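You operate a simulated robot arm through the tools that you are given. There is no shell and no other tool. Be economical: measure what you need, move in short steps, check, and stop when the job is done.

You are at the controls of a simulated robot arm. One attempt, no reset.

## Task
Level the white cart with its jack.
Fine: lay the level on the cart's top by the brake; free the lock, bubble to the middle, lock it again.
Where things are to end (x, y in the base frame): cart level within 60 mm of [660, 420].

Only the result counts: the job must be done as asked and must still hold three seconds after the hand-in. Knocking over, shifting, dropping, spilling or breaking anything else fails it.

## Robot
A 7-joint arm with a two-finger parallel gripper, fixed in place. Base frame: the origin is at the foot of the arm, x ahead of it, y to its left, z up. Lengths are in mm, angles in degrees, forces in N, time in s.
Its first joint turns from -166.0 to 166.0 degrees. Payload 4.4 kg.
The tool frame sits at the grasp point between the pads (the TCP): z along the fingers, y along the line on which they close. The tips reach 23 mm beyond it. Largest opening 94 mm; finger width 38, thickness 10; the body of the gripper, 54 by 96 mm, starts 39 mm behind the TCP.
Orientation is told as [roll, pitch, yaw] about the base's x, y, z axes, in that order, counted from this pose: with the fingers straight down and closing along the base's y, the tool's x points along the base's -x, its y along +y and its z along -z.

## Interface
- The arm moves only by the tool arm_command. Its argument "motion" is a list of rows, each a list of 7 numbers: the shift along the tool's x, y, z in units of 150 mm (1.0 is 150 mm), then the turn, a rotation vector about the tool's x, y, z in units of 90 degrees (1.0 is 90 degrees), then the gripper command, from -1 (shut) to 1 (fully open), values between in proportion. In form: [[dx, dy, dz, ax, ay, az, claw], ...]. A call has 1 to 8 rows; each row is the pose to reach, as a shift and turn from the pose commanded when the call began, along the tool's axes at that moment. A call with a number of a shift or a turn outside -1 to 1 is refused whole. Rows are played at 5 a second. More than 50 mm and 8.6 degrees between two rows, or a gripper value outside its range, and nothing of the call is played. Where a pose cannot be reached the arm comes as near as it can. A force on the tool above 40 N (or 10 N above the force at the start of the call, whichever is more), or a blocked arm, ends the call early, and 0.2 s more pass. Each finger travels about 72 mm/s and halts on what it meets, pressing with about 21 N; the grip force reading is that of the motor and also rises with nothing between the fingers. The clock runs only during rows and for 0.2 s after the last one: add rows that repeat a pose to give the fingers time. The reply holds the time, the measured pose of the TCP, the force on the tool along the base axes, the opening and the grip force, in the units named above and with some noise, with the torque about the TCP (base axes, N m) and any sound that the robot's microphone picked up, and new pictures: "pictures" is both (left out), scene, wrist or none.
- Cameras (640 x 400 px; columns grow to the right, rows downward): "scene" is fixed at [50.1, -649.3, 1021.7]; the picture's right is [0.89, -0.46, 0.00], its down [-0.11, -0.21, -0.97] and it looks along [0.44, 0.87, -0.24] (base axes); focal length 340 px, centre (320, 200). "wrist" rides on the gripper at [86, 16, -74] in the tool frame; the picture's right is [-0.18, 0.98, 0.00], its down [-0.58, -0.11, -0.81] and it looks along [-0.79, -0.15, 0.59] (tool axes); focal length 243 px, centre (320, 200). There is no depth. A picture from a camera that has moved, and an enlarged one, comes with that camera's place and axes in the base frame and with its lens.
- enlarge(camera, box): a new picture of the part [left, top, right, bottom] of that camera's present view, enlarged. It takes no simulated time.
- finish_job(): hands the job in; it is judged then, once.

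Work in short steps. Places have to be worked out from the pictures, the camera data and where the tool is seen: move nearer, look again, correct. Check each grasp and each placing, and mend what went wrong. You have 120 turns and 200 pictures in all, those below and enlarged ones among them. Open the gripper and draw the arm clear of the work before you hand the job in, unless the task says otherwise; then end with one line.

The tools are called after ">>>" by a JSON object that holds its "fn" and its "kwargs". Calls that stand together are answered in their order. arm_command: Moves the arm, as the interface text tells. Its arguments: {"type":"object","properties":{"motion":{"type":"array","items":{"type":"array","items":{"type":"number"}}},"pictures":{"type":"string","enum":["both","scene","wrist","none"]}},"required":["motion"]} The other tools are called the same way: enlarge (camera, box) takes an enlarged picture of a part of a camera's view; finish_job () hands the job in.

At the start:

```text
t: 0.0
tcp_pos: [760.5, 113.9, 1069.5]
tool_rot: [0.0, 0.0, 0.0]
contact_force: [0.2, -0.3, -0.2]
torque: [-0.01, 0.01, -0.02]
gripper_width: 94.1
grasp_force: 0.0
```

scene: 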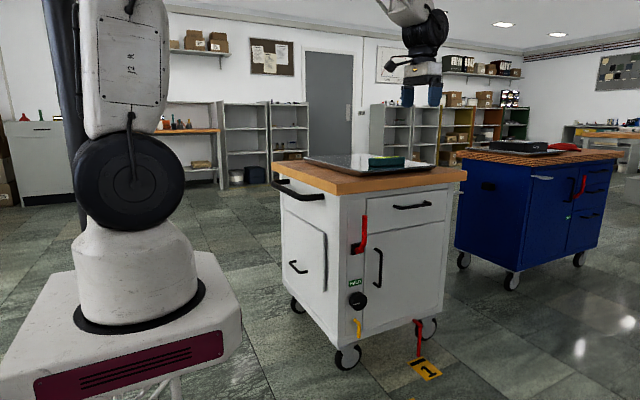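
wrist: 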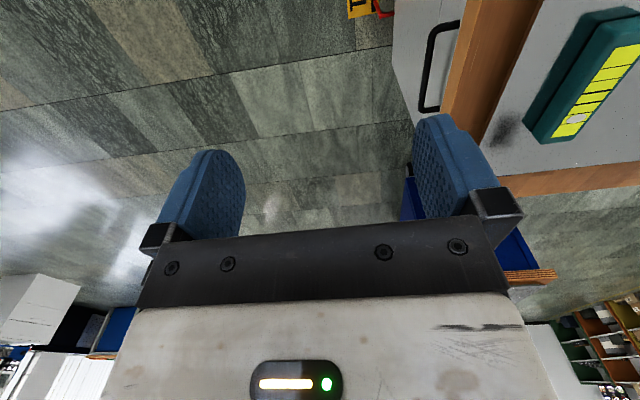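

I start by looking closer at the white cart, its controls and its top.

>>> {"fn": "enlarge", "kwargs": {"camera": "scene", "box": [320, 180, 480, 380]}}

>>> {"fn": "enlarge", "kwargs": {"camera": "scene", "box": [260, 140, 480, 220]}}

>>> {"fn": "enlarge", "kwargs": {"camera": "wrist", "box": [340, 0, 640, 190]}}

```text
2.00 times, centred on (400, 280) of scene
camera zoom: at [50.1, -649.3, 1021.7], right [0.89, -0.46, 0.0], down [-0.11, -0.21, -0.97], along [0.44, 0.87, -0.24], focal length 681 px, centre (160, 40)
```

zoom: 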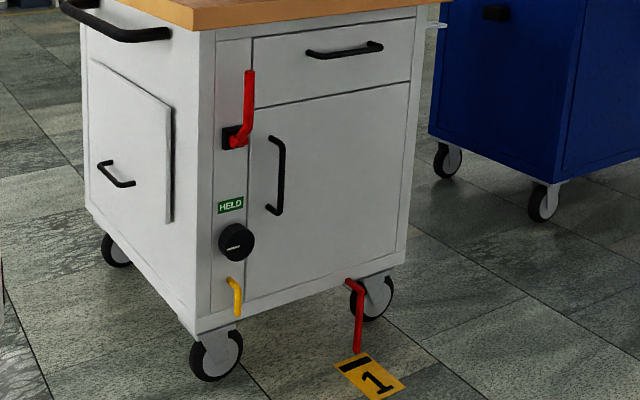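

```text
2.91 times, centred on (370, 180) of scene
camera zoom: at [50.1, -649.3, 1021.7], right [0.89, -0.46, 0.0], down [-0.11, -0.21, -0.97], along [0.44, 0.87, -0.24], focal length 990 px, centre (174, 258)
```

zoom: 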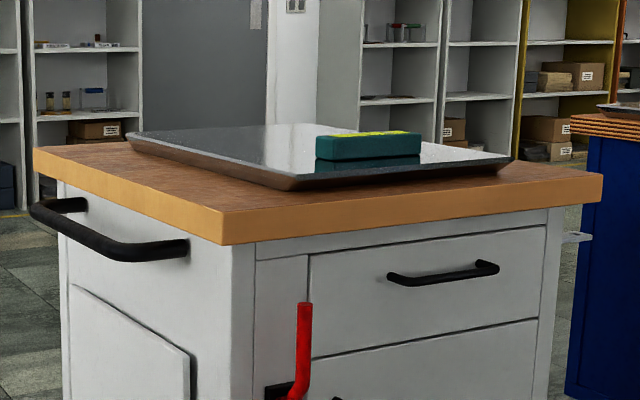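

```text
2.11 times, centred on (490, 95) of wrist
camera zoom: at [674.4, 131.0, 1145.3], right [0.18, 0.98, 0.0], down [0.58, -0.11, 0.81], along [0.79, -0.15, -0.59], focal length 511 px, centre (-38, 421)
```

zoom: 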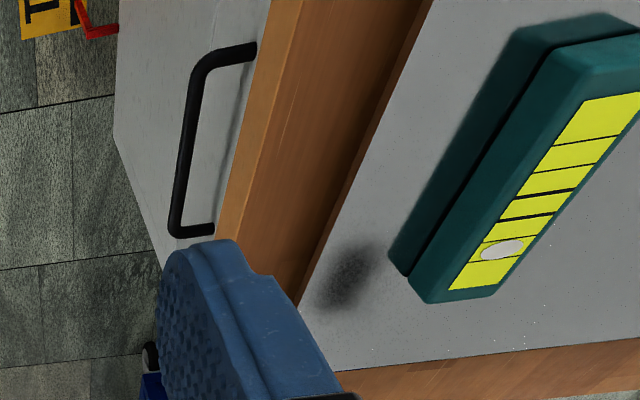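

The level sits on a tray on the cart roughly near (910, 440). I pull the arm back (−x) and left for a good view over the cart top.

>>> {"fn": "arm_command", "kwargs": {"motion": [[0.2, 0.2, 0, 0, 0, 0, 1], [0.4, 0.4, 0, 0, 0, 0, 1], [0.6, 0.6, 0, 0, 0, 0, 1], [0.8, 0.8, 0, 0, 0, 0, 1], [1, 1, 0, 0, 0, 0, 1]], "pictures": "none"}}

>>> {"fn": "arm_command", "kwargs": {"motion": [[0.3, 0, 0, 0, 0, 0, 1], [0.6, 0, 0, 0, 0, 0, 1], [0.8, 0, 0, 0, 0, 0, 1], [1, 0, 0, 0, 0, 0, 1], [1, 0, 0, 0, 0, 0, 1]]}}

```text
t: 1.2
tcp_pos: [611.0, 265.1, 1072.3]
tool_rot: [0.0, 0.0, 0.1]
contact_force: [-0.2, 0.3, -0.5]
torque: [-0.01, 0.0, 0.0]
gripper_width: 94.3
grasp_force: 0.1
```

```text
t: 2.4
tcp_pos: [460.6, 265.9, 1072.8]
tool_rot: [0.0, 0.0, 0.0]
contact_force: [-1.0, -0.1, 0.2]
torque: [0.0, -0.01, 0.03]
gripper_width: 93.9
grasp_force: 0.1
camera wrist: at [373.9, 282.2, 1146.7], right [0.18, 0.98, 0.0], down [0.58, -0.11, 0.81], along [0.79, -0.15, -0.59], focal length 243 px, centre (320, 200)
```

scene: 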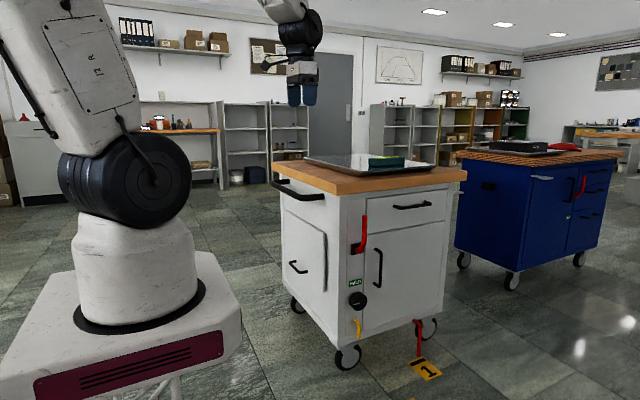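
wrist: 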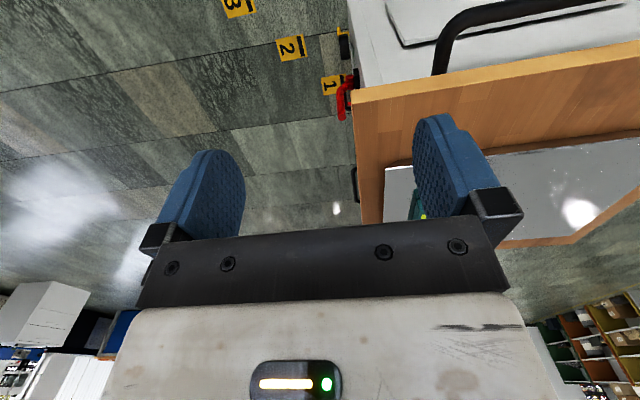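

Cart-top front-left corner is about (593, 294, 770). I zoom in hard on the front-panel controls to understand them.

>>> {"fn": "enlarge", "kwargs": {"camera": "scene", "box": [335, 205, 395, 265]}}

>>> {"fn": "enlarge", "kwargs": {"camera": "scene", "box": [335, 270, 385, 345]}}

>>> {"fn": "enlarge", "kwargs": {"camera": "scene", "box": [395, 310, 455, 385]}}

```text
6.67 times, centred on (365, 235) of scene
camera zoom: at [50.1, -649.3, 1021.7], right [0.89, -0.46, 0.0], down [-0.11, -0.21, -0.97], along [0.44, 0.87, -0.24], focal length 2269 px, centre (20, -33)
```

zoom: 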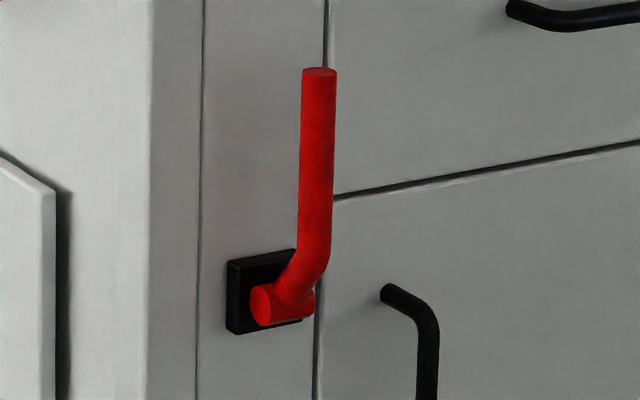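

```text
5.33 times, centred on (360, 308) of scene
camera zoom: at [50.1, -649.3, 1021.7], right [0.89, -0.46, 0.0], down [-0.11, -0.21, -0.97], along [0.44, 0.87, -0.24], focal length 1815 px, centre (107, -373)
```

zoom: 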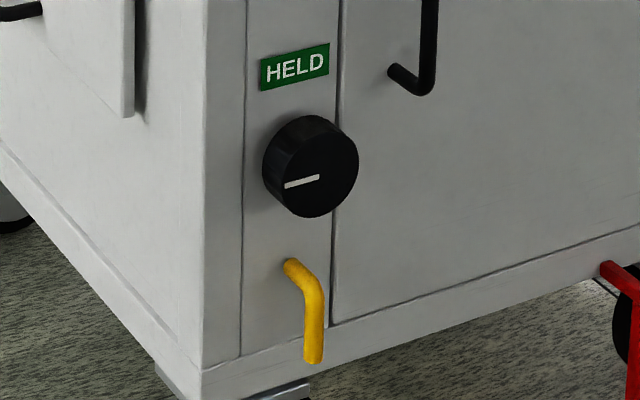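

```text
5.33 times, centred on (425, 348) of scene
camera zoom: at [50.1, -649.3, 1021.7], right [0.89, -0.46, 0.0], down [-0.11, -0.21, -0.97], along [0.44, 0.87, -0.24], focal length 1815 px, centre (-240, -587)
```

zoom: 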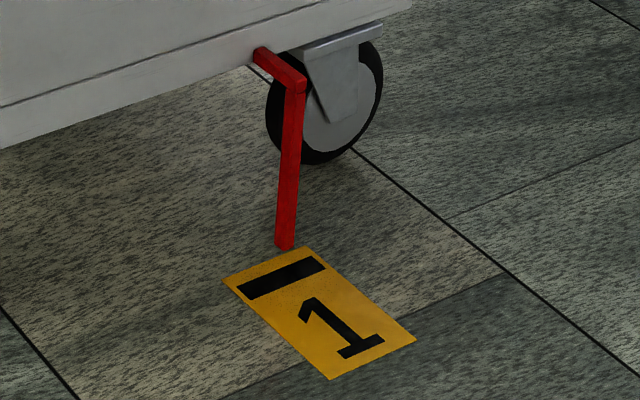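

The blue cart has a similar red lever; comparing it may tell which part is brake and which is lock.

>>> {"fn": "enlarge", "kwargs": {"camera": "scene", "box": [520, 160, 620, 260]}}

>>> {"fn": "enlarge", "kwargs": {"camera": "wrist", "box": [320, 0, 420, 130]}}

```text
4.00 times, centred on (570, 210) of scene
camera zoom: at [50.1, -649.3, 1021.7], right [0.89, -0.46, 0.0], down [-0.11, -0.21, -0.97], along [0.44, 0.87, -0.24], focal length 1361 px, centre (-680, 160)
```

zoom: 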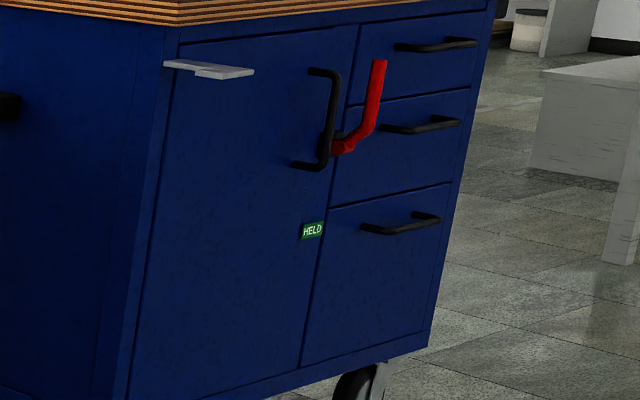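

```text
3.08 times, centred on (370, 65) of wrist
camera zoom: at [373.9, 282.2, 1146.7], right [0.18, 0.98, 0.0], down [0.58, -0.11, 0.81], along [0.79, -0.15, -0.59], focal length 746 px, centre (166, 615)
```

zoom: 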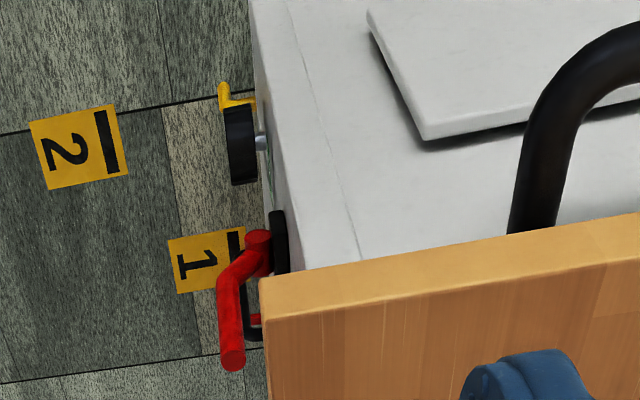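

That settles it: the red lever is the brake (HELD, same on the blue cart), so I leave it alone; yellow is the jack lock and the black knob the jack. Now I move over to get a proper look at the level between the fingers.

>>> {"fn": "arm_command", "kwargs": {"motion": [[-0.2, 0.2, 0, 0, 0, 0, 1], [-0.4, 0.4, 0, 0, 0, 0, 1], [-0.6, 0.6, 0, 0, 0, 0, 1], [-0.8, 0.8, 0, 0, 0, 0, 1], [-1, 1, 0, 0, 0, 0, 1]], "pictures": "none"}}

>>> {"fn": "arm_command", "kwargs": {"motion": [[-0.15, 0.2, 0, 0, 0, 0, 1], [-0.27, 0.37, 0, 0, 0, 0, 1], [-0.27, 0.37, 0, 0, 0, 0, 1]], "pictures": "wrist"}}

```text
t: 3.6
tcp_pos: [613.6, 414.8, 1072.8]
tool_rot: [0.0, 0.0, 0.1]
contact_force: [0.6, 0.5, -0.4]
torque: [0.02, -0.02, 0.0]
gripper_width: 94.3
grasp_force: 0.1
```

```text
t: 4.4
tcp_pos: [651.8, 471.8, 1071.1]
tool_rot: [0.0, 0.0, -0.1]
contact_force: [-0.9, 0.0, -0.5]
torque: [-0.01, 0.04, 0.0]
gripper_width: 94.2
grasp_force: 0.1
camera wrist: at [566.2, 487.9, 1146.1], right [0.18, 0.98, 0.0], down [0.58, -0.11, 0.81], along [0.79, -0.15, -0.59], focal length 243 px, centre (320, 200)
```

wrist: 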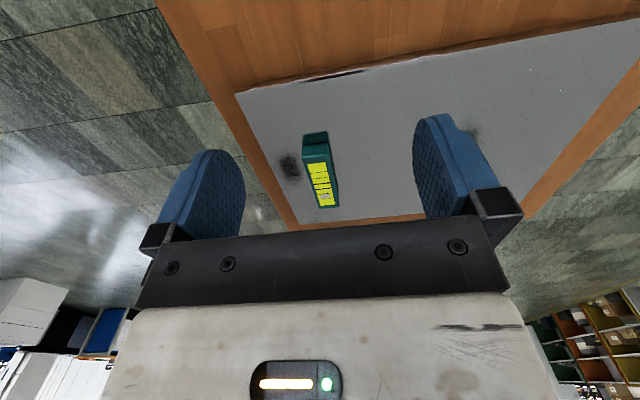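

I zoom in on the level.

>>> {"fn": "enlarge", "kwargs": {"camera": "wrist", "box": [250, 110, 400, 220]}}

```text
3.64 times, centred on (325, 165) of wrist
camera zoom: at [566.2, 487.9, 1146.1], right [0.18, 0.98, 0.0], down [0.58, -0.11, 0.81], along [0.79, -0.15, -0.59], focal length 882 px, centre (302, 327)
```

zoom: 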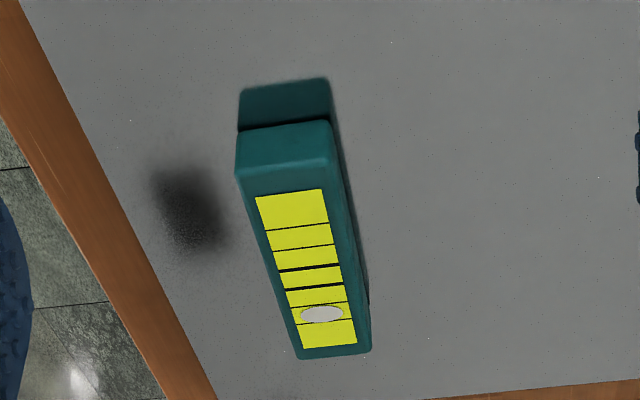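

The level lies along x, roughly x 867–1013, y 398–446, bubble at its +x end (that end is high). I approach with the tool above it and refine.

>>> {"fn": "arm_command", "kwargs": {"motion": [[-0.2, -0.06, 0.08, 0, 0, 0, 1], [-0.4, -0.12, 0.16, 0, 0, 0, 1], [-0.6, -0.18, 0.24, 0, 0, 0, 1], [-0.8, -0.24, 0.32, 0, 0, 0, 1], [-1, -0.31, 0.4, 0, 0, 0, 1], [-1, -0.31, 0.4, 0, 0, 0, 1]], "pictures": "both"}}

```text
t: 5.8
tcp_pos: [799.2, 423.6, 1012.5]
tool_rot: [0.0, -0.1, 0.0]
contact_force: [-0.3, -0.4, 0.6]
torque: [0.03, -0.01, 0.01]
gripper_width: 94.0
grasp_force: 0.0
camera wrist: at [714.1, 440.4, 1085.9], right [0.18, 0.98, 0.0], down [0.58, -0.11, 0.81], along [0.79, -0.15, -0.59], focal length 243 px, centre (320, 200)
```

scene: 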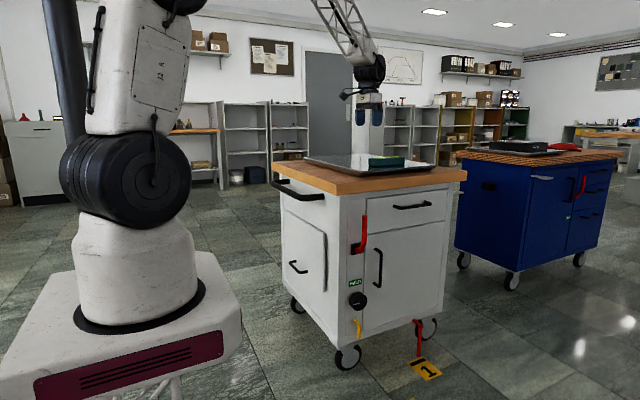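
wrist: 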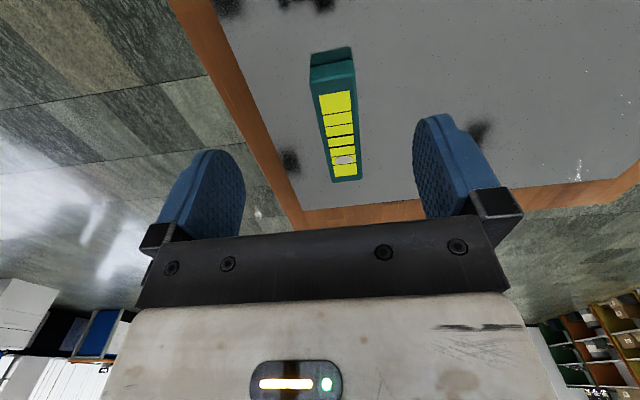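

>>> {"fn": "enlarge", "kwargs": {"camera": "wrist", "box": [250, 30, 410, 190]}}

```text
2.50 times, centred on (330, 110) of wrist
camera zoom: at [714.1, 440.4, 1085.9], right [0.18, 0.98, 0.0], down [0.58, -0.11, 0.81], along [0.79, -0.15, -0.59], focal length 606 px, centre (295, 425)
```

zoom: 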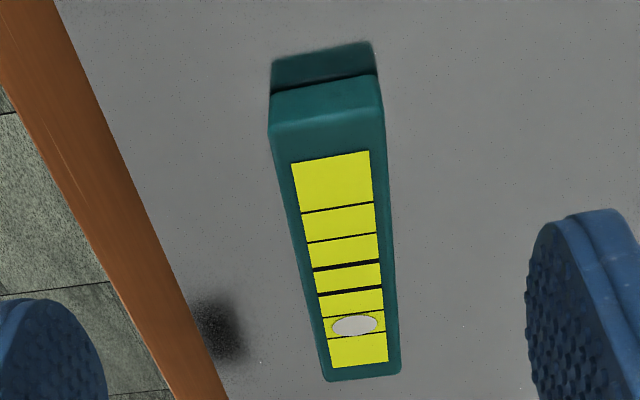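

Triangulating both views: level spans x 826–978, y 409–450, z about 838–866. I go above (895, 430) at z 920 and check reach.

>>> {"fn": "arm_command", "kwargs": {"motion": [[-0.2, 0.01, 0.16, 0, 0, 0, 1], [-0.4, 0.02, 0.32, 0, 0, 0, 1], [-0.55, 0.03, 0.48, 0, 0, 0, 1], [-0.64, 0.04, 0.62, 0, 0, 0, 1], [-0.64, 0.04, 0.62, 0, 0, 0, 1]], "pictures": "both"}}

>>> {"fn": "enlarge", "kwargs": {"camera": "scene", "box": [320, 80, 460, 190]}}

```text
t: 7.0
tcp_pos: [897.8, 429.2, 918.5]
tool_rot: [-0.1, 0.0, 0.0]
contact_force: [0.1, 0.5, -0.9]
torque: [0.02, 0.02, 0.02]
gripper_width: 94.2
grasp_force: 0.0
camera wrist: at [811.4, 446.7, 993.4], right [0.18, 0.98, 0.0], down [0.58, -0.11, 0.81], along [0.79, -0.15, -0.59], focal length 243 px, centre (320, 200)
```

scene: 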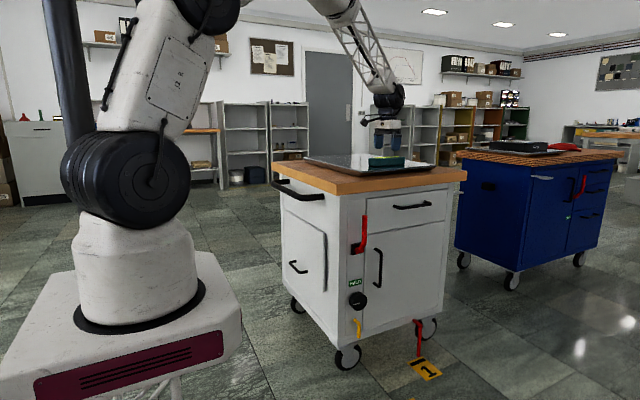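
wrist: 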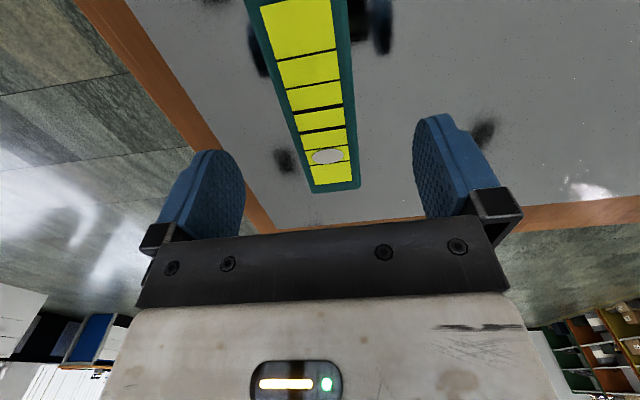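

```text
3.64 times, centred on (390, 135) of scene
camera zoom: at [50.1, -649.3, 1021.7], right [0.89, -0.46, 0.0], down [-0.11, -0.21, -0.97], along [0.44, 0.87, -0.24], focal length 1238 px, centre (66, 436)
```

zoom: 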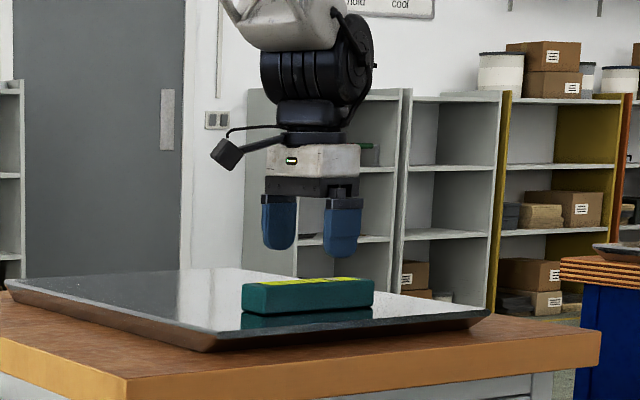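

Reach is fine and the level is centred between the fingers (y≈429). Descending 49 mm to z≈869, then closing.

>>> {"fn": "arm_command", "kwargs": {"motion": [[0, 0, 0.12, 0, 0, 0, 1], [0, 0, 0.22, 0, 0, 0, 1], [0, 0, 0.28, 0, 0, 0, 1], [0, 0, 0.33, 0, 0, 0, 1], [0, 0, 0.33, 0, 0, 0, 1]], "pictures": "wrist"}}

>>> {"fn": "enlarge", "kwargs": {"camera": "scene", "box": [340, 110, 440, 190]}}

```text
t: 8.2
tcp_pos: [896.8, 429.6, 869.9]
tool_rot: [0.1, -0.1, 0.1]
contact_force: [0.0, -0.1, 0.3]
torque: [0.04, 0.02, 0.03]
gripper_width: 93.8
grasp_force: 0.0
camera wrist: at [811.3, 446.6, 943.5], right [0.18, 0.98, 0.0], down [0.58, -0.11, 0.81], along [0.79, -0.15, -0.59], focal length 243 px, centre (320, 200)
```

wrist: 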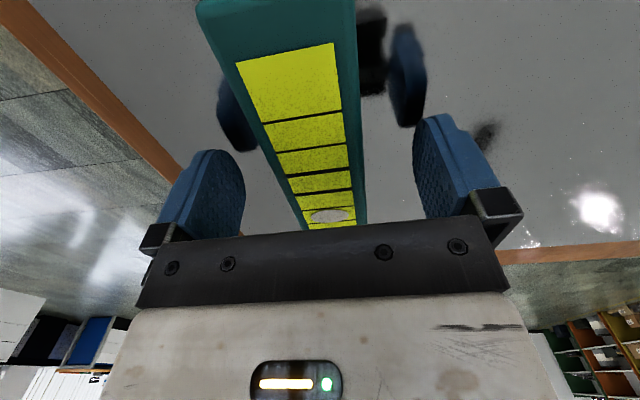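

```text
5.00 times, centred on (390, 150) of scene
camera zoom: at [50.1, -649.3, 1021.7], right [0.89, -0.46, 0.0], down [-0.11, -0.21, -0.97], along [0.44, 0.87, -0.24], focal length 1702 px, centre (-30, 450)
```

zoom: 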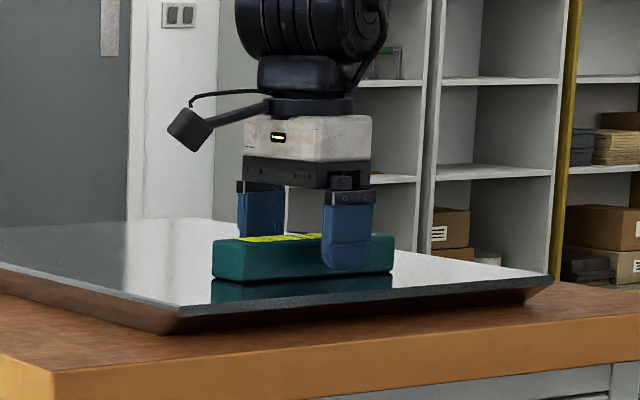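

Fingers straddle the level just above the tray. Closing.

>>> {"fn": "arm_command", "kwargs": {"motion": [[0, 0, 0, 0, 0, 0, -1], [0, 0, 0, 0, 0, 0, -1], [0, 0, 0, 0, 0, 0, -1], [0, 0, 0, 0, 0, 0, -1], [0, 0, 0, 0, 0, 0, -1]], "pictures": "none"}}

>>> {"fn": "arm_command", "kwargs": {"motion": [[0, 0, -0.1, 0, 0, 0, -1], [0, 0, -0.3, 0, 0, 0, -1], [0, 0, -0.5, 0, 0, 0, -1], [0, 0, -0.66, 0, 0, 0, -1], [0, 0, -0.66, 0, 0, 0, -1]], "pictures": "both"}}

```text
t: 9.4
tcp_pos: [897.6, 430.6, 868.9]
tool_rot: [-0.1, -0.1, 0.0]
contact_force: [0.6, -0.8, -0.1]
torque: [0.05, 0.01, 0.03]
gripper_width: 43.8
grasp_force: 21.1
```

```text
t: 10.6
tcp_pos: [897.8, 430.3, 967.5]
tool_rot: [-0.1, 0.1, -0.1]
contact_force: [0.2, -0.2, -2.4]
torque: [-0.01, 0.0, 0.0]
gripper_width: 44.0
grasp_force: 20.9
camera wrist: at [811.0, 445.9, 1042.6], right [0.18, 0.98, 0.0], down [0.58, -0.11, 0.81], along [0.79, -0.15, -0.59], focal length 243 px, centre (320, 200)
```

scene: 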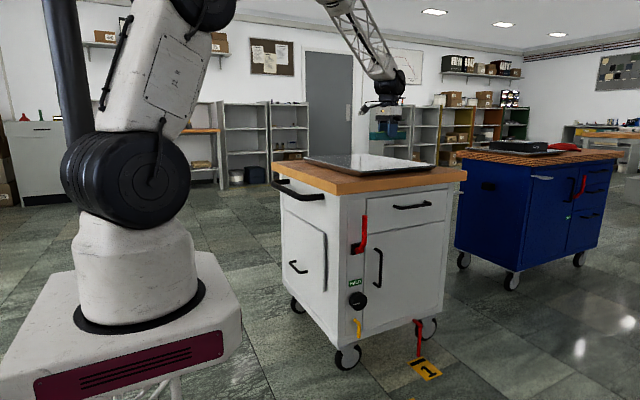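
wrist: 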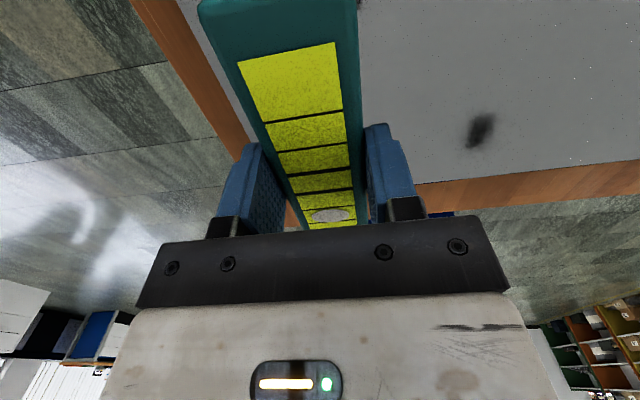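

Level is gripped (44 mm, 21 N) and lifted. Moving it back above the wooden strip left of the tray.

>>> {"fn": "arm_command", "kwargs": {"motion": [[0.2, -0.01, 0, 0, 0, 0, -1], [0.4, -0.03, 0, 0, 0, 0, -1], [0.6, -0.05, 0, 0, 0, 0, -1], [0.8, -0.06, 0, 0, 0, 0, -1], [1, -0.06, 0, 0, 0, 0, -1]], "pictures": "none"}}

>>> {"fn": "arm_command", "kwargs": {"motion": [[0.2, 0, 0, 0, 0, 0, -1], [0.4, 0, 0, 0, 0, 0, -1], [0.6, 0, 0, 0, 0, 0, -1], [0.75, 0, 0, 0, 0, 0, -1], [0.75, 0, 0, 0, 0, 0, -1]], "pictures": "both"}}

>>> {"fn": "enlarge", "kwargs": {"camera": "scene", "box": [260, 110, 380, 210]}}

```text
t: 11.8
tcp_pos: [747.1, 419.8, 966.0]
tool_rot: [0.0, 0.0, 0.0]
contact_force: [0.2, 0.8, -2.4]
torque: [0.01, -0.01, 0.01]
gripper_width: 43.9
grasp_force: 20.8
```

```text
t: 13.0
tcp_pos: [633.4, 420.8, 966.8]
tool_rot: [0.0, 0.1, -0.2]
contact_force: [-0.3, 0.6, -1.7]
torque: [-0.03, 0.03, -0.02]
gripper_width: 43.6
grasp_force: 21.3
camera wrist: at [547.7, 437.3, 1041.7], right [0.18, 0.98, 0.0], down [0.58, -0.11, 0.81], along [0.79, -0.15, -0.59], focal length 243 px, centre (320, 200)
```

scene: 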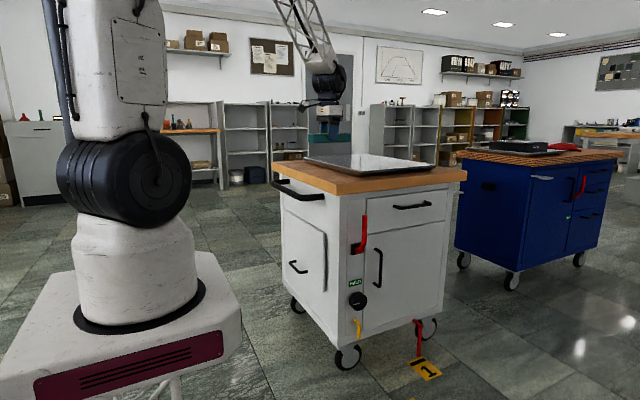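
wrist: 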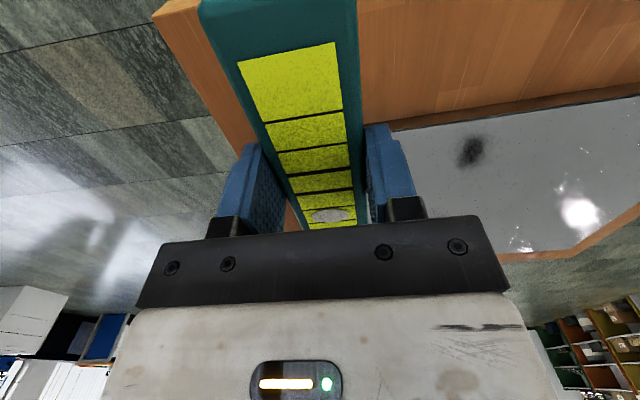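

```text
4.00 times, centred on (320, 160) of scene
camera zoom: at [50.1, -649.3, 1021.7], right [0.89, -0.46, 0.0], down [-0.11, -0.21, -0.97], along [0.44, 0.87, -0.24], focal length 1361 px, centre (320, 360)
```

zoom: 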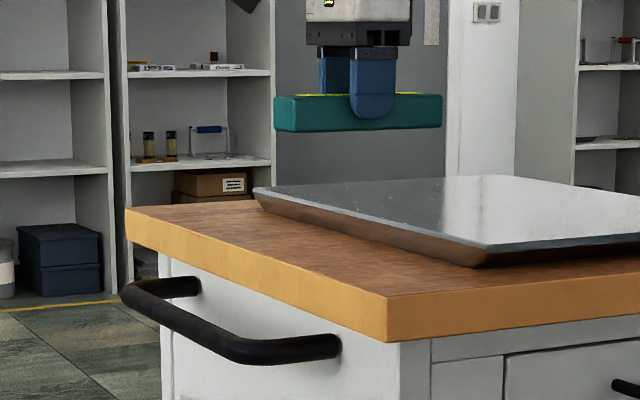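

Wood edge is at x≈583, tray rim at x≈716; the level (centre ≈ (638, 421)) fits in front of the rim. Lowering to just above the wood.

>>> {"fn": "arm_command", "kwargs": {"motion": [[0, 0, 0.2, 0, 0, 0, -1], [0, 0, 0.4, 0, 0, 0, -1], [0, 0, 0.6, 0, 0, 0, -1], [0, 0, 0.74, 0, 0, 0, -1], [0, 0, 0.74, 0, 0, 0, -1]], "pictures": "wrist"}}

>>> {"fn": "enlarge", "kwargs": {"camera": "scene", "box": [290, 130, 370, 200]}}

```text
t: 14.2
tcp_pos: [633.0, 421.8, 855.3]
tool_rot: [0.0, 0.0, 0.0]
contact_force: [0.2, -0.1, -1.8]
torque: [0.01, 0.0, -0.02]
gripper_width: 43.9
grasp_force: 21.2
camera wrist: at [547.7, 437.6, 929.9], right [0.18, 0.98, 0.0], down [0.58, -0.11, 0.81], along [0.79, -0.15, -0.59], focal length 243 px, centre (320, 200)
```

wrist: 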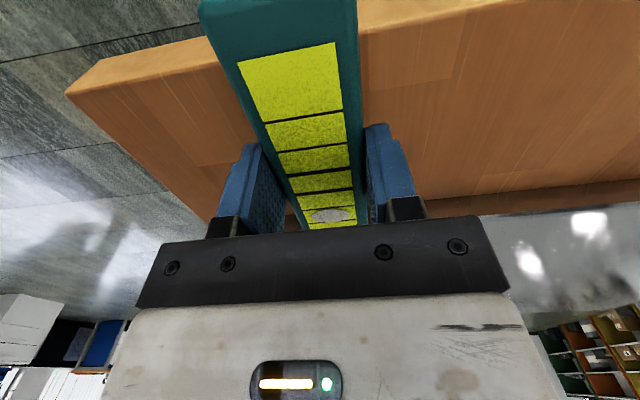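

```text
5.71 times, centred on (330, 165) of scene
camera zoom: at [50.1, -649.3, 1021.7], right [0.89, -0.46, 0.0], down [-0.11, -0.21, -0.97], along [0.44, 0.87, -0.24], focal length 1945 px, centre (263, 400)
```

zoom: 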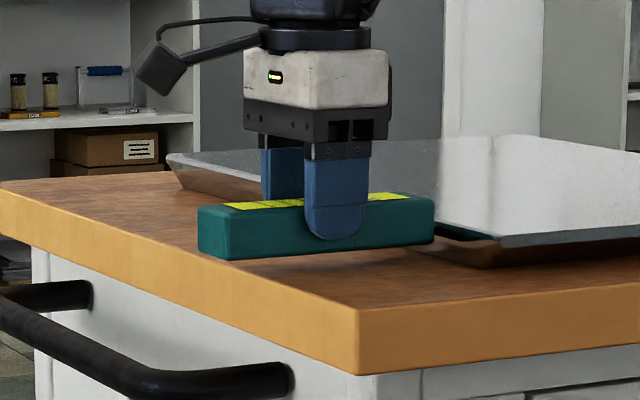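

About 15 mm to go; lowering in small steps watching the force.

>>> {"fn": "arm_command", "kwargs": {"motion": [[0, 0, 0.03, 0, 0, 0, -1], [0, 0, 0.05, 0, 0, 0, -1], [0, 0, 0.07, 0, 0, 0, -1], [0, 0, 0.07, 0, 0, 0, -1]], "pictures": "none"}}

>>> {"fn": "arm_command", "kwargs": {"motion": [[0, 0, 0.01, 0, 0, 0, -1], [0, 0, 0.02, 0, 0, 0, -1], [0, 0, 0.02, 0, 0, 0, -1]], "pictures": "none"}}

>>> {"fn": "enlarge", "kwargs": {"camera": "scene", "box": [290, 130, 370, 200]}}

```text
t: 15.2
tcp_pos: [634.7, 421.1, 845.2]
tool_rot: [-0.1, 0.0, 0.0]
contact_force: [-0.4, 0.4, -2.5]
torque: [-0.02, 0.01, 0.01]
gripper_width: 43.8
grasp_force: 21.2
```

```text
t: 16.0
tcp_pos: [636.2, 420.9, 842.9]
tool_rot: [0.0, 0.1, 0.0]
contact_force: [-3.3, 0.8, 10.2]
torque: [-0.02, 0.55, 0.0]
gripper_width: 43.7
grasp_force: 20.6
```

```text
5.71 times, centred on (330, 165) of scene
camera zoom: at [50.1, -649.3, 1021.7], right [0.89, -0.46, 0.0], down [-0.11, -0.21, -0.97], along [0.44, 0.87, -0.24], focal length 1945 px, centre (263, 400)
```

zoom: 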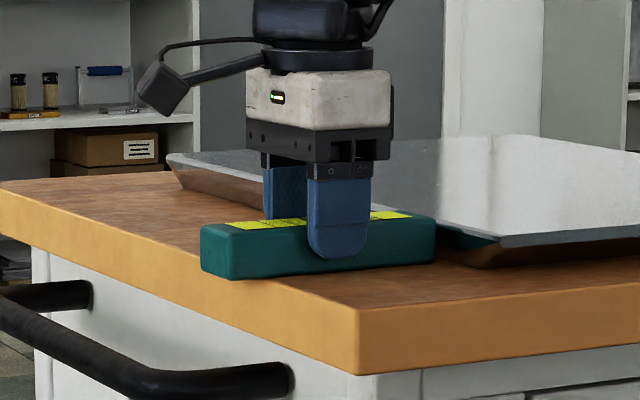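

Contact: 12 N up on the wood, level resting. I release it now and look.

>>> {"fn": "arm_command", "kwargs": {"motion": [[0, 0, 0, 0, 0, 0, -0.02], [0, 0, 0, 0, 0, 0, 0.4], [0, 0, 0, 0, 0, 0, 1], [0, 0, 0, 0, 0, 0, 1], [0, 0, 0, 0, 0, 0, 1]], "pictures": "none"}}

>>> {"fn": "arm_command", "kwargs": {"motion": [[0, 0, -0.15, 0, 0, 0, 1], [0, 0, -0.4, 0, 0, 0, 1], [0, 0, -0.7, 0, 0, 0, 1], [0, 0, -1, 0, 0, 0, 1], [0, 0, -1, 0, 0, 0, 1]], "pictures": "wrist"}}

>>> {"fn": "enlarge", "kwargs": {"camera": "scene", "box": [290, 130, 370, 200]}}

```text
t: 17.2
tcp_pos: [635.3, 421.6, 841.5]
tool_rot: [-0.1, 0.0, -0.1]
contact_force: [0.0, -0.2, -1.0]
torque: [0.04, -0.02, -0.02]
gripper_width: 94.1
grasp_force: 0.1
```

```text
t: 18.4
tcp_pos: [635.4, 419.3, 994.3]
tool_rot: [0.0, 0.1, 0.0]
contact_force: [0.1, 0.3, 0.3]
torque: [0.0, 0.03, -0.05]
gripper_width: 94.0
grasp_force: 0.0
camera wrist: at [548.5, 436.2, 1068.3], right [0.18, 0.98, 0.0], down [0.58, -0.11, 0.81], along [0.79, -0.15, -0.59], focal length 243 px, centre (320, 200)
```

wrist: 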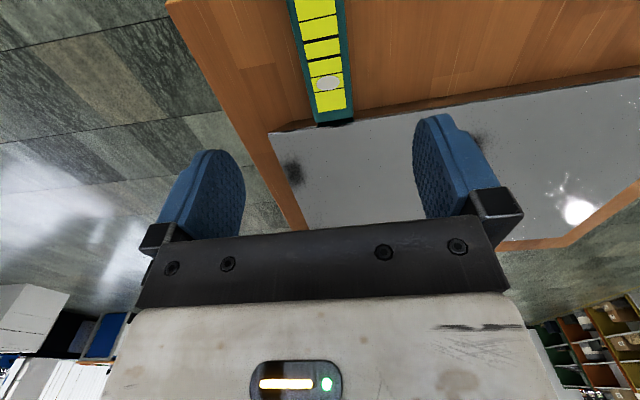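

```text
5.71 times, centred on (330, 165) of scene
camera zoom: at [50.1, -649.3, 1021.7], right [0.89, -0.46, 0.0], down [-0.11, -0.21, -0.97], along [0.44, 0.87, -0.24], focal length 1945 px, centre (263, 400)
```

zoom: 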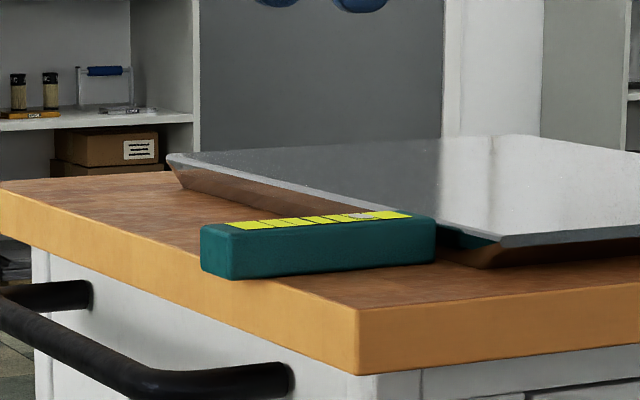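

>>> {"fn": "enlarge", "kwargs": {"camera": "wrist", "box": [270, 0, 390, 140]}}

>>> {"fn": "enlarge", "kwargs": {"camera": "scene", "box": [310, 155, 350, 185]}}

```text
2.86 times, centred on (330, 70) of wrist
camera zoom: at [548.5, 436.2, 1068.3], right [0.18, 0.98, 0.0], down [0.58, -0.11, 0.81], along [0.79, -0.15, -0.59], focal length 693 px, centre (291, 571)
```

zoom: 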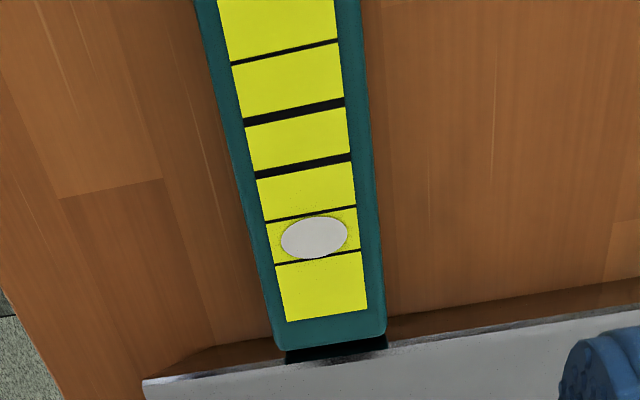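

```text
13.33 times, centred on (330, 170) of scene
camera zoom: at [50.1, -649.3, 1021.7], right [0.89, -0.46, 0.0], down [-0.11, -0.21, -0.97], along [0.44, 0.87, -0.24], focal length 4538 px, centre (187, 600)
```

zoom: 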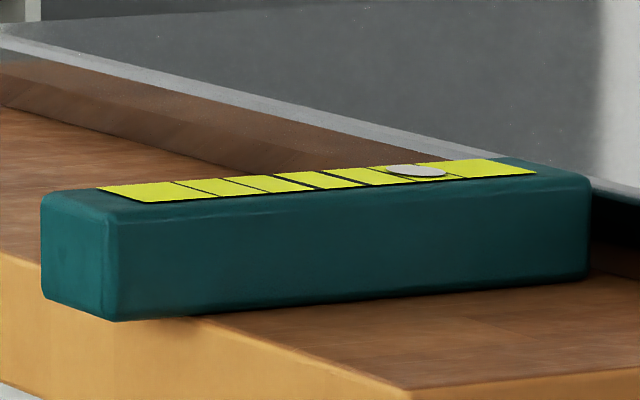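

The level lies flat on the wood (centre ≈ (634, 421)), bubble readable from the scene camera, off toward +x. Now I take the tool out in front of the cart to reach the lock and the jack.

>>> {"fn": "arm_command", "kwargs": {"motion": [[0, -0.25, 0, 0, 0, 0, 1], [0, -0.5, 0, 0, 0, 0, 1], [0, -0.75, 0, 0, 0, 0, 1], [0, -1, 0, 0, 0, 0, 1]], "pictures": "none"}}

>>> {"fn": "arm_command", "kwargs": {"motion": [[0, -0.25, 0, 0, 0, 0, 1], [0, -0.5, 0, 0, 0, 0, 1], [0, -0.75, 0, 0, 0, 0, 1], [0, -1, 0, 0, 0, 0, 1]], "pictures": "none"}}

>>> {"fn": "arm_command", "kwargs": {"motion": [[0, -0.2, 0.2, 0, 0, 0, 1], [0, -0.4, 0.4, 0, 0, 0, 1], [0, -0.6, 0.6, 0, 0, 0, 1], [0, -0.8, 0.8, 0, 0, 0, 1], [0, -0.8, 1, 0, 0, 0, 1]], "pictures": "none"}}

>>> {"fn": "arm_command", "kwargs": {"motion": [[0, 0, 0, -0.048, 0.048, 0.048, 1], [0, 0, 0, -0.096, 0.096, 0.096, 1], [0, 0, 0, -0.144, 0.144, 0.144, 1], [0, 0, 0, -0.192, 0.192, 0.192, 1], [0, 0, 0, -0.241, 0.241, 0.241, 1], [0, 0, 0, -0.289, 0.289, 0.289, 1], [0, 0, 0, -0.337, 0.337, 0.337, 1], [0, 0, 0, -0.3849, 0.3849, 0.3849, 1]], "pictures": "both"}}

```text
t: 19.4
tcp_pos: [631.6, 268.9, 994.0]
tool_rot: [0.0, 0.0, 0.0]
contact_force: [1.0, -0.6, -0.8]
torque: [0.02, 0.0, -0.03]
gripper_width: 94.0
grasp_force: 0.1
```

```text
t: 20.4
tcp_pos: [634.9, 119.7, 993.0]
tool_rot: [0.1, 0.0, 0.0]
contact_force: [0.0, 0.2, -0.6]
torque: [-0.01, -0.04, -0.01]
gripper_width: 94.1
grasp_force: 0.2
```

```text
t: 21.6
tcp_pos: [634.3, 0.0, 843.8]
tool_rot: [0.0, 0.1, -0.1]
contact_force: [-0.1, -0.2, -0.5]
torque: [0.0, 0.0, -0.03]
gripper_width: 94.0
grasp_force: 0.0
```

```text
t: 23.4
tcp_pos: [634.5, -0.2, 841.7]
tool_rot: [26.6, 42.0, -26.6]
contact_force: [0.4, 0.0, -0.1]
torque: [0.02, 0.0, -0.01]
gripper_width: 93.9
grasp_force: 0.1
camera wrist: at [613.5, -9.7, 955.7], right [0.78, 0.59, 0.2], down [0.58, -0.8, 0.11], along [0.23, 0.03, -0.97], focal length 243 px, centre (320, 200)
```

scene: 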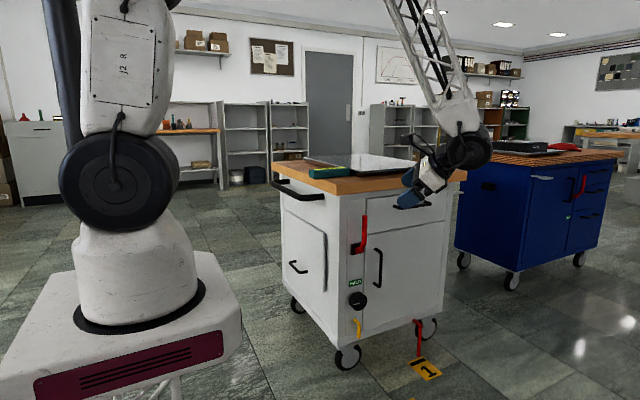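
wrist: 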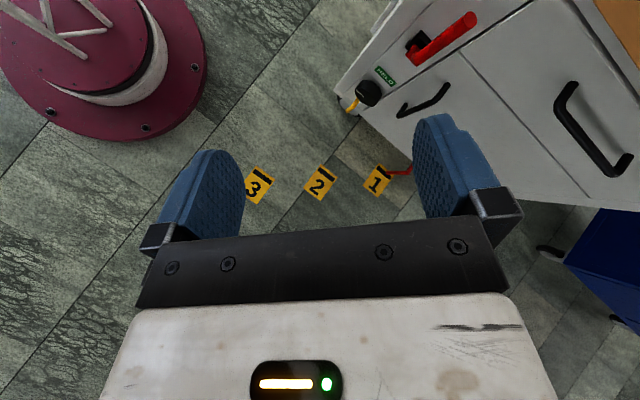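

Rotation going well. Completing the remaining 60° so the tool points at the cart front (+y) with the camera above.

>>> {"fn": "arm_command", "kwargs": {"motion": [[0, 0, 0, -0.048, 0.048, 0.048, 1], [0, 0, 0, -0.096, 0.096, 0.096, 1], [0, 0, 0, -0.144, 0.144, 0.144, 1], [0, 0, 0, -0.192, 0.192, 0.192, 1], [0, 0, 0, -0.241, 0.241, 0.241, 1], [0, 0, 0, -0.289, 0.289, 0.289, 1], [0, 0, 0, -0.337, 0.337, 0.337, 1], [0, 0, 0, -0.3849, 0.3849, 0.3849, 1]], "pictures": "both"}}

```text
t: 25.2
tcp_pos: [634.9, 0.6, 841.2]
tool_rot: [-121.7, 89.9, 148.1]
contact_force: [-0.2, 0.3, 0.1]
torque: [-0.01, 0.0, 0.02]
gripper_width: 94.0
grasp_force: 0.0
camera wrist: at [651.3, -73.8, 929.2], right [0.98, 0.0, -0.19], down [-0.11, -0.81, -0.58], along [-0.15, 0.59, -0.79], focal length 243 px, centre (320, 200)
```

scene: 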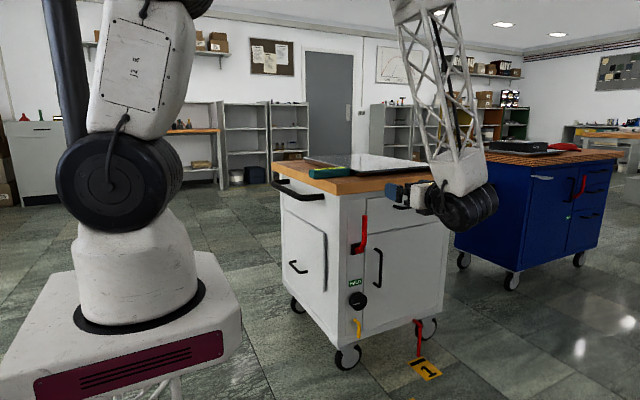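
wrist: 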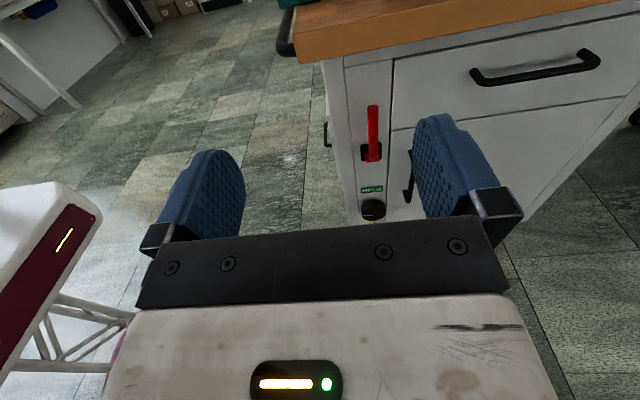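

Tool now points +y (tool x = up, y = +x, z = +y). Descending in front of the panel at safe distance.

>>> {"fn": "arm_command", "kwargs": {"motion": [[-0.25, 0.1, 0, 0, 0, 0, 1], [-0.5, 0.2, 0, 0, 0, 0, 1], [-0.75, 0.3, 0, 0, 0, 0, 1], [-1, 0.4, 0, 0, 0, 0, 1]], "pictures": "none"}}

>>> {"fn": "arm_command", "kwargs": {"motion": [[-0.25, 0, 0, 0, 0, 0, 1], [-0.5, 0, 0, 0, 0, 0, 1], [-0.75, 0, 0, 0, 0, 0, 1], [-1, 0, 0, 0, 0, 0, 1]], "pictures": "none"}}

>>> {"fn": "arm_command", "kwargs": {"motion": [[-0.25, 0, 0, 0, 0, 0, 1], [-0.5, 0, 0, 0, 0, 0, 1], [-0.75, 0, 0, 0, 0, 0, 1], [-0.75, 0, 0, 0, 0, 0, 1]], "pictures": "both"}}

```text
t: 26.2
tcp_pos: [692.7, 2.3, 693.7]
tool_rot: [43.7, 89.9, -46.4]
contact_force: [-0.4, 0.8, -0.2]
torque: [0.02, -0.01, -0.01]
gripper_width: 94.2
grasp_force: 0.1
```

```text
t: 27.2
tcp_pos: [693.2, -0.6, 539.8]
tool_rot: [65.7, 89.9, -24.6]
contact_force: [0.4, -0.1, -0.2]
torque: [0.02, -0.02, -0.03]
gripper_width: 93.9
grasp_force: 0.0
```

```text
t: 28.2
tcp_pos: [695.2, -0.8, 431.1]
tool_rot: [-99.5, 90.1, 170.3]
contact_force: [0.2, 0.2, 0.2]
torque: [-0.03, 0.01, -0.01]
gripper_width: 94.0
grasp_force: 0.1
camera wrist: at [710.8, -74.8, 517.0], right [0.98, 0.0, -0.18], down [-0.11, -0.81, -0.58], along [-0.15, 0.59, -0.79], focal length 243 px, centre (320, 200)
```

scene: 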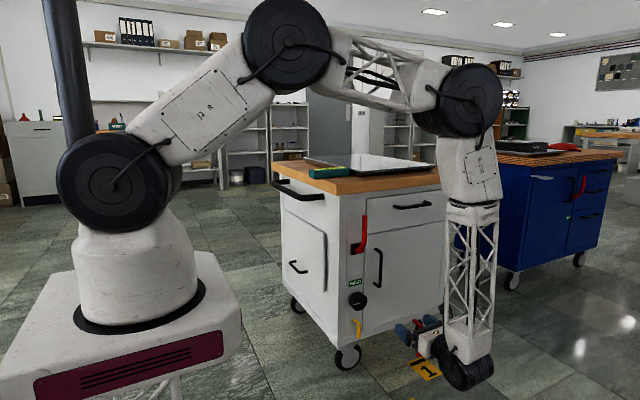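
wrist: 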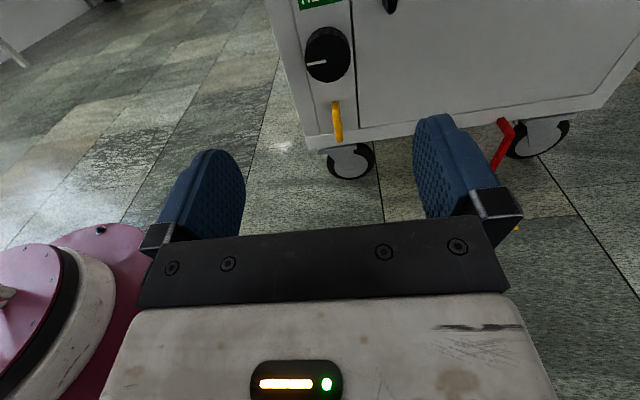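

Triangulated: knob front ≈ (691, 304, 357), Ø≈66; yellow lever hangs from pivot z≈275 to tip z≈205 at x≈691, y≈297. I move closer and look.

>>> {"fn": "arm_command", "kwargs": {"motion": [[-0.15, -0.01, 0.25, 0, 0, 0, 1], [-0.3, -0.02, 0.5, 0, 0, 0, 1], [-0.5, -0.03, 0.75, 0, 0, 0, 1], [-0.7, -0.03, 0.95, 0, 0, 0, 1], [-0.8, -0.03, 1, 0, 0, 0, 1], [-0.8, -0.03, 1, 0, 0, 0, 1]], "pictures": "both"}}

>>> {"fn": "enlarge", "kwargs": {"camera": "wrist", "box": [220, 0, 420, 160]}}

```text
t: 29.6
tcp_pos: [691.4, 147.7, 310.8]
tool_rot: [70.2, 90.1, -20.0]
contact_force: [-0.3, 0.0, 0.2]
torque: [0.03, 0.02, -0.02]
gripper_width: 94.1
grasp_force: 0.1
camera wrist: at [707.6, 74.4, 398.0], right [0.98, 0.0, -0.18], down [-0.11, -0.81, -0.58], along [-0.15, 0.59, -0.79], focal length 243 px, centre (320, 200)
```

scene: 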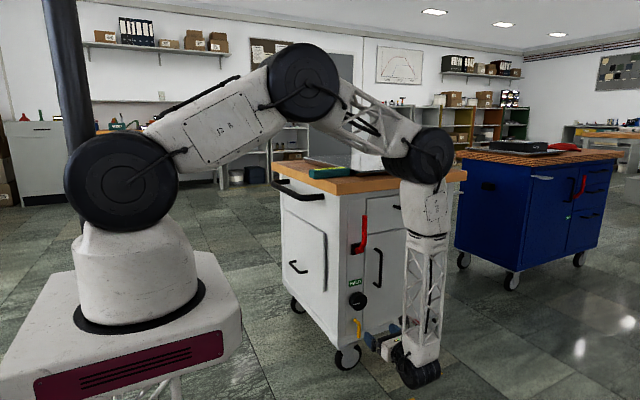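
wrist: 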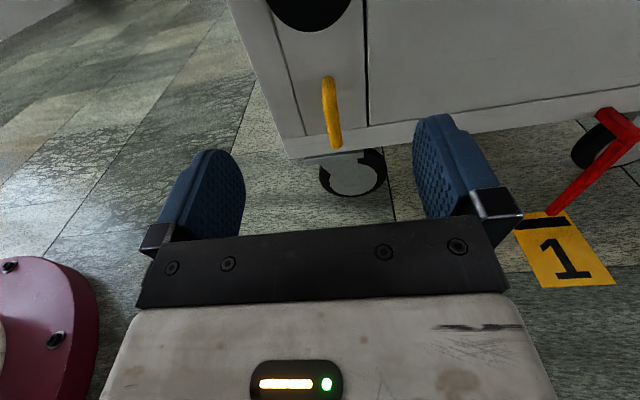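

```text
2.50 times, centred on (320, 80) of wrist
camera zoom: at [707.6, 74.4, 398.0], right [0.98, 0.0, -0.18], down [-0.11, -0.81, -0.58], along [-0.15, 0.59, -0.79], focal length 606 px, centre (320, 500)
```

zoom: 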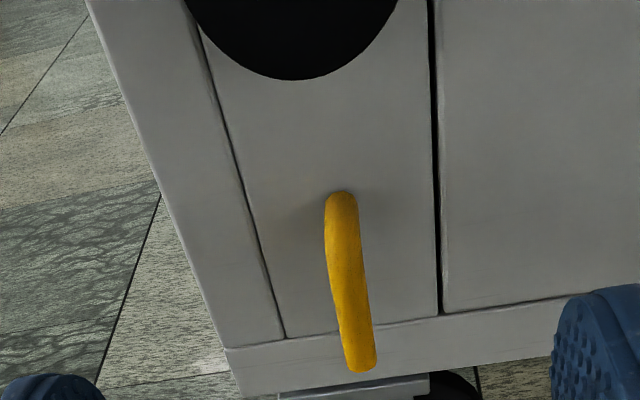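

Lever tip confirmed at ≈ (691, 291, 206). Moving the open fingers around it: TCP to (691, 283, 222).

>>> {"fn": "arm_command", "kwargs": {"motion": [[-0.2, 0, 0.1, 0, 0, 0, 1], [-0.4, 0, 0.2, 0, 0, 0, 1], [-0.59, 0, 0.3, 0, 0, 0, 1], [-0.59, 0, 0.5, 0, 0, 0, 1], [-0.59, 0, 0.7, 0, 0, 0, 1], [-0.59, 0, 0.82, 0, 0, 0, 1], [-0.59, 0, 0.9, 0, 0, 0, 1], [-0.59, 0, 0.9, 0, 0, 0, 1]], "pictures": "both"}}

```text
t: 31.4
tcp_pos: [689.7, 284.3, 221.6]
tool_rot: [-41.5, 90.0, -131.6]
contact_force: [0.1, 0.2, -0.1]
torque: [0.03, -0.01, 0.01]
gripper_width: 93.8
grasp_force: 0.0
camera wrist: at [705.9, 209.8, 307.3], right [0.98, 0.0, -0.18], down [-0.11, -0.81, -0.58], along [-0.15, 0.59, -0.79], focal length 243 px, centre (320, 200)
```

scene: 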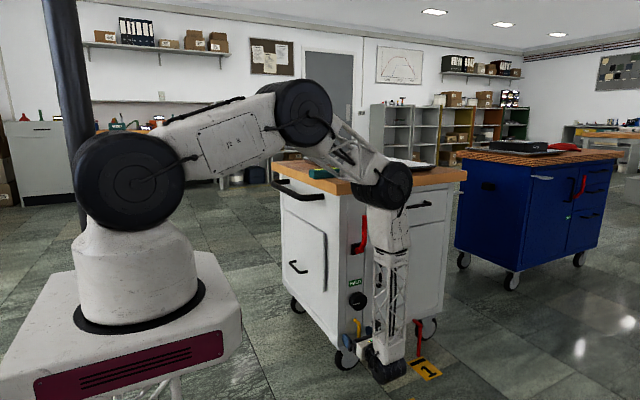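
wrist: 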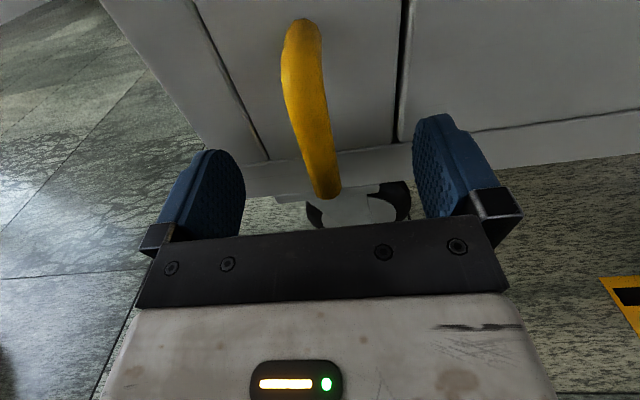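

Lever sits between the fingers, clear of everything. Closing on it.

>>> {"fn": "arm_command", "kwargs": {"motion": [[0, 0, 0, 0, 0, 0, -0.2], [0, 0, 0, 0, 0, 0, -1], [0, 0, 0, 0, 0, 0, -1], [0, 0, 0, 0, 0, 0, -1], [0, 0, 0, 0, 0, 0, -1], [0, 0, 0, 0, 0, 0, -1]], "pictures": "wrist"}}

```text
t: 32.7
tcp_pos: [692.3, 283.7, 220.4]
tool_rot: [81.6, 89.7, -8.6]
contact_force: [5.2, 0.5, -5.1]
torque: [0.02, 0.14, 0.0]
gripper_width: 13.4
grasp_force: 44.9
stopped in row 6: the force on the tool passed its limit at 41 N (the readings are from after the stop); the commanded pose is now the measured one
camera wrist: at [708.2, 209.5, 308.2], right [0.98, 0.0, -0.18], down [-0.11, -0.81, -0.58], along [-0.14, 0.59, -0.79], focal length 243 px, centre (320, 200)
```

wrist: 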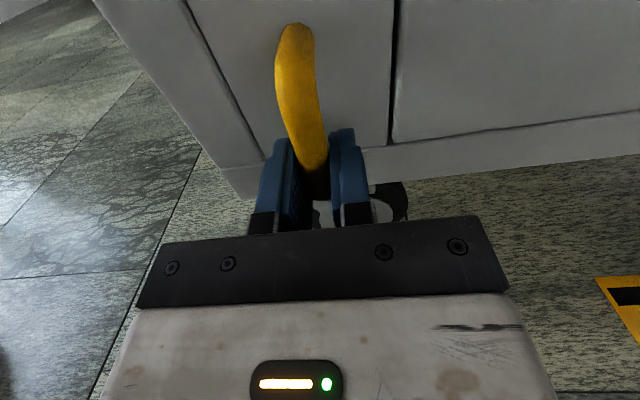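

Lever gripped (13.4 mm). I test which way it turns: first a small 6 mm shift toward −x with a matching twist.

>>> {"fn": "arm_command", "kwargs": {"motion": [[0, -0.02, 0, 0, 0, 0, -1], [0, -0.04, 0, 0, 0, 0, -1], [0, -0.04, 0, 0, 0, 0, -1]], "pictures": "none"}}

```text
t: 33.1
tcp_pos: [691.4, 284.6, 221.7]
tool_rot: [71.2, 89.7, -19.1]
contact_force: [5.4, 3.0, -6.4]
torque: [0.03, 0.28, 0.01]
gripper_width: 13.6
grasp_force: 45.4
stopped in row 1: the force on the tool passed its limit at 48 N (the readings are from after the stop); the commanded pose is now the measured one
```

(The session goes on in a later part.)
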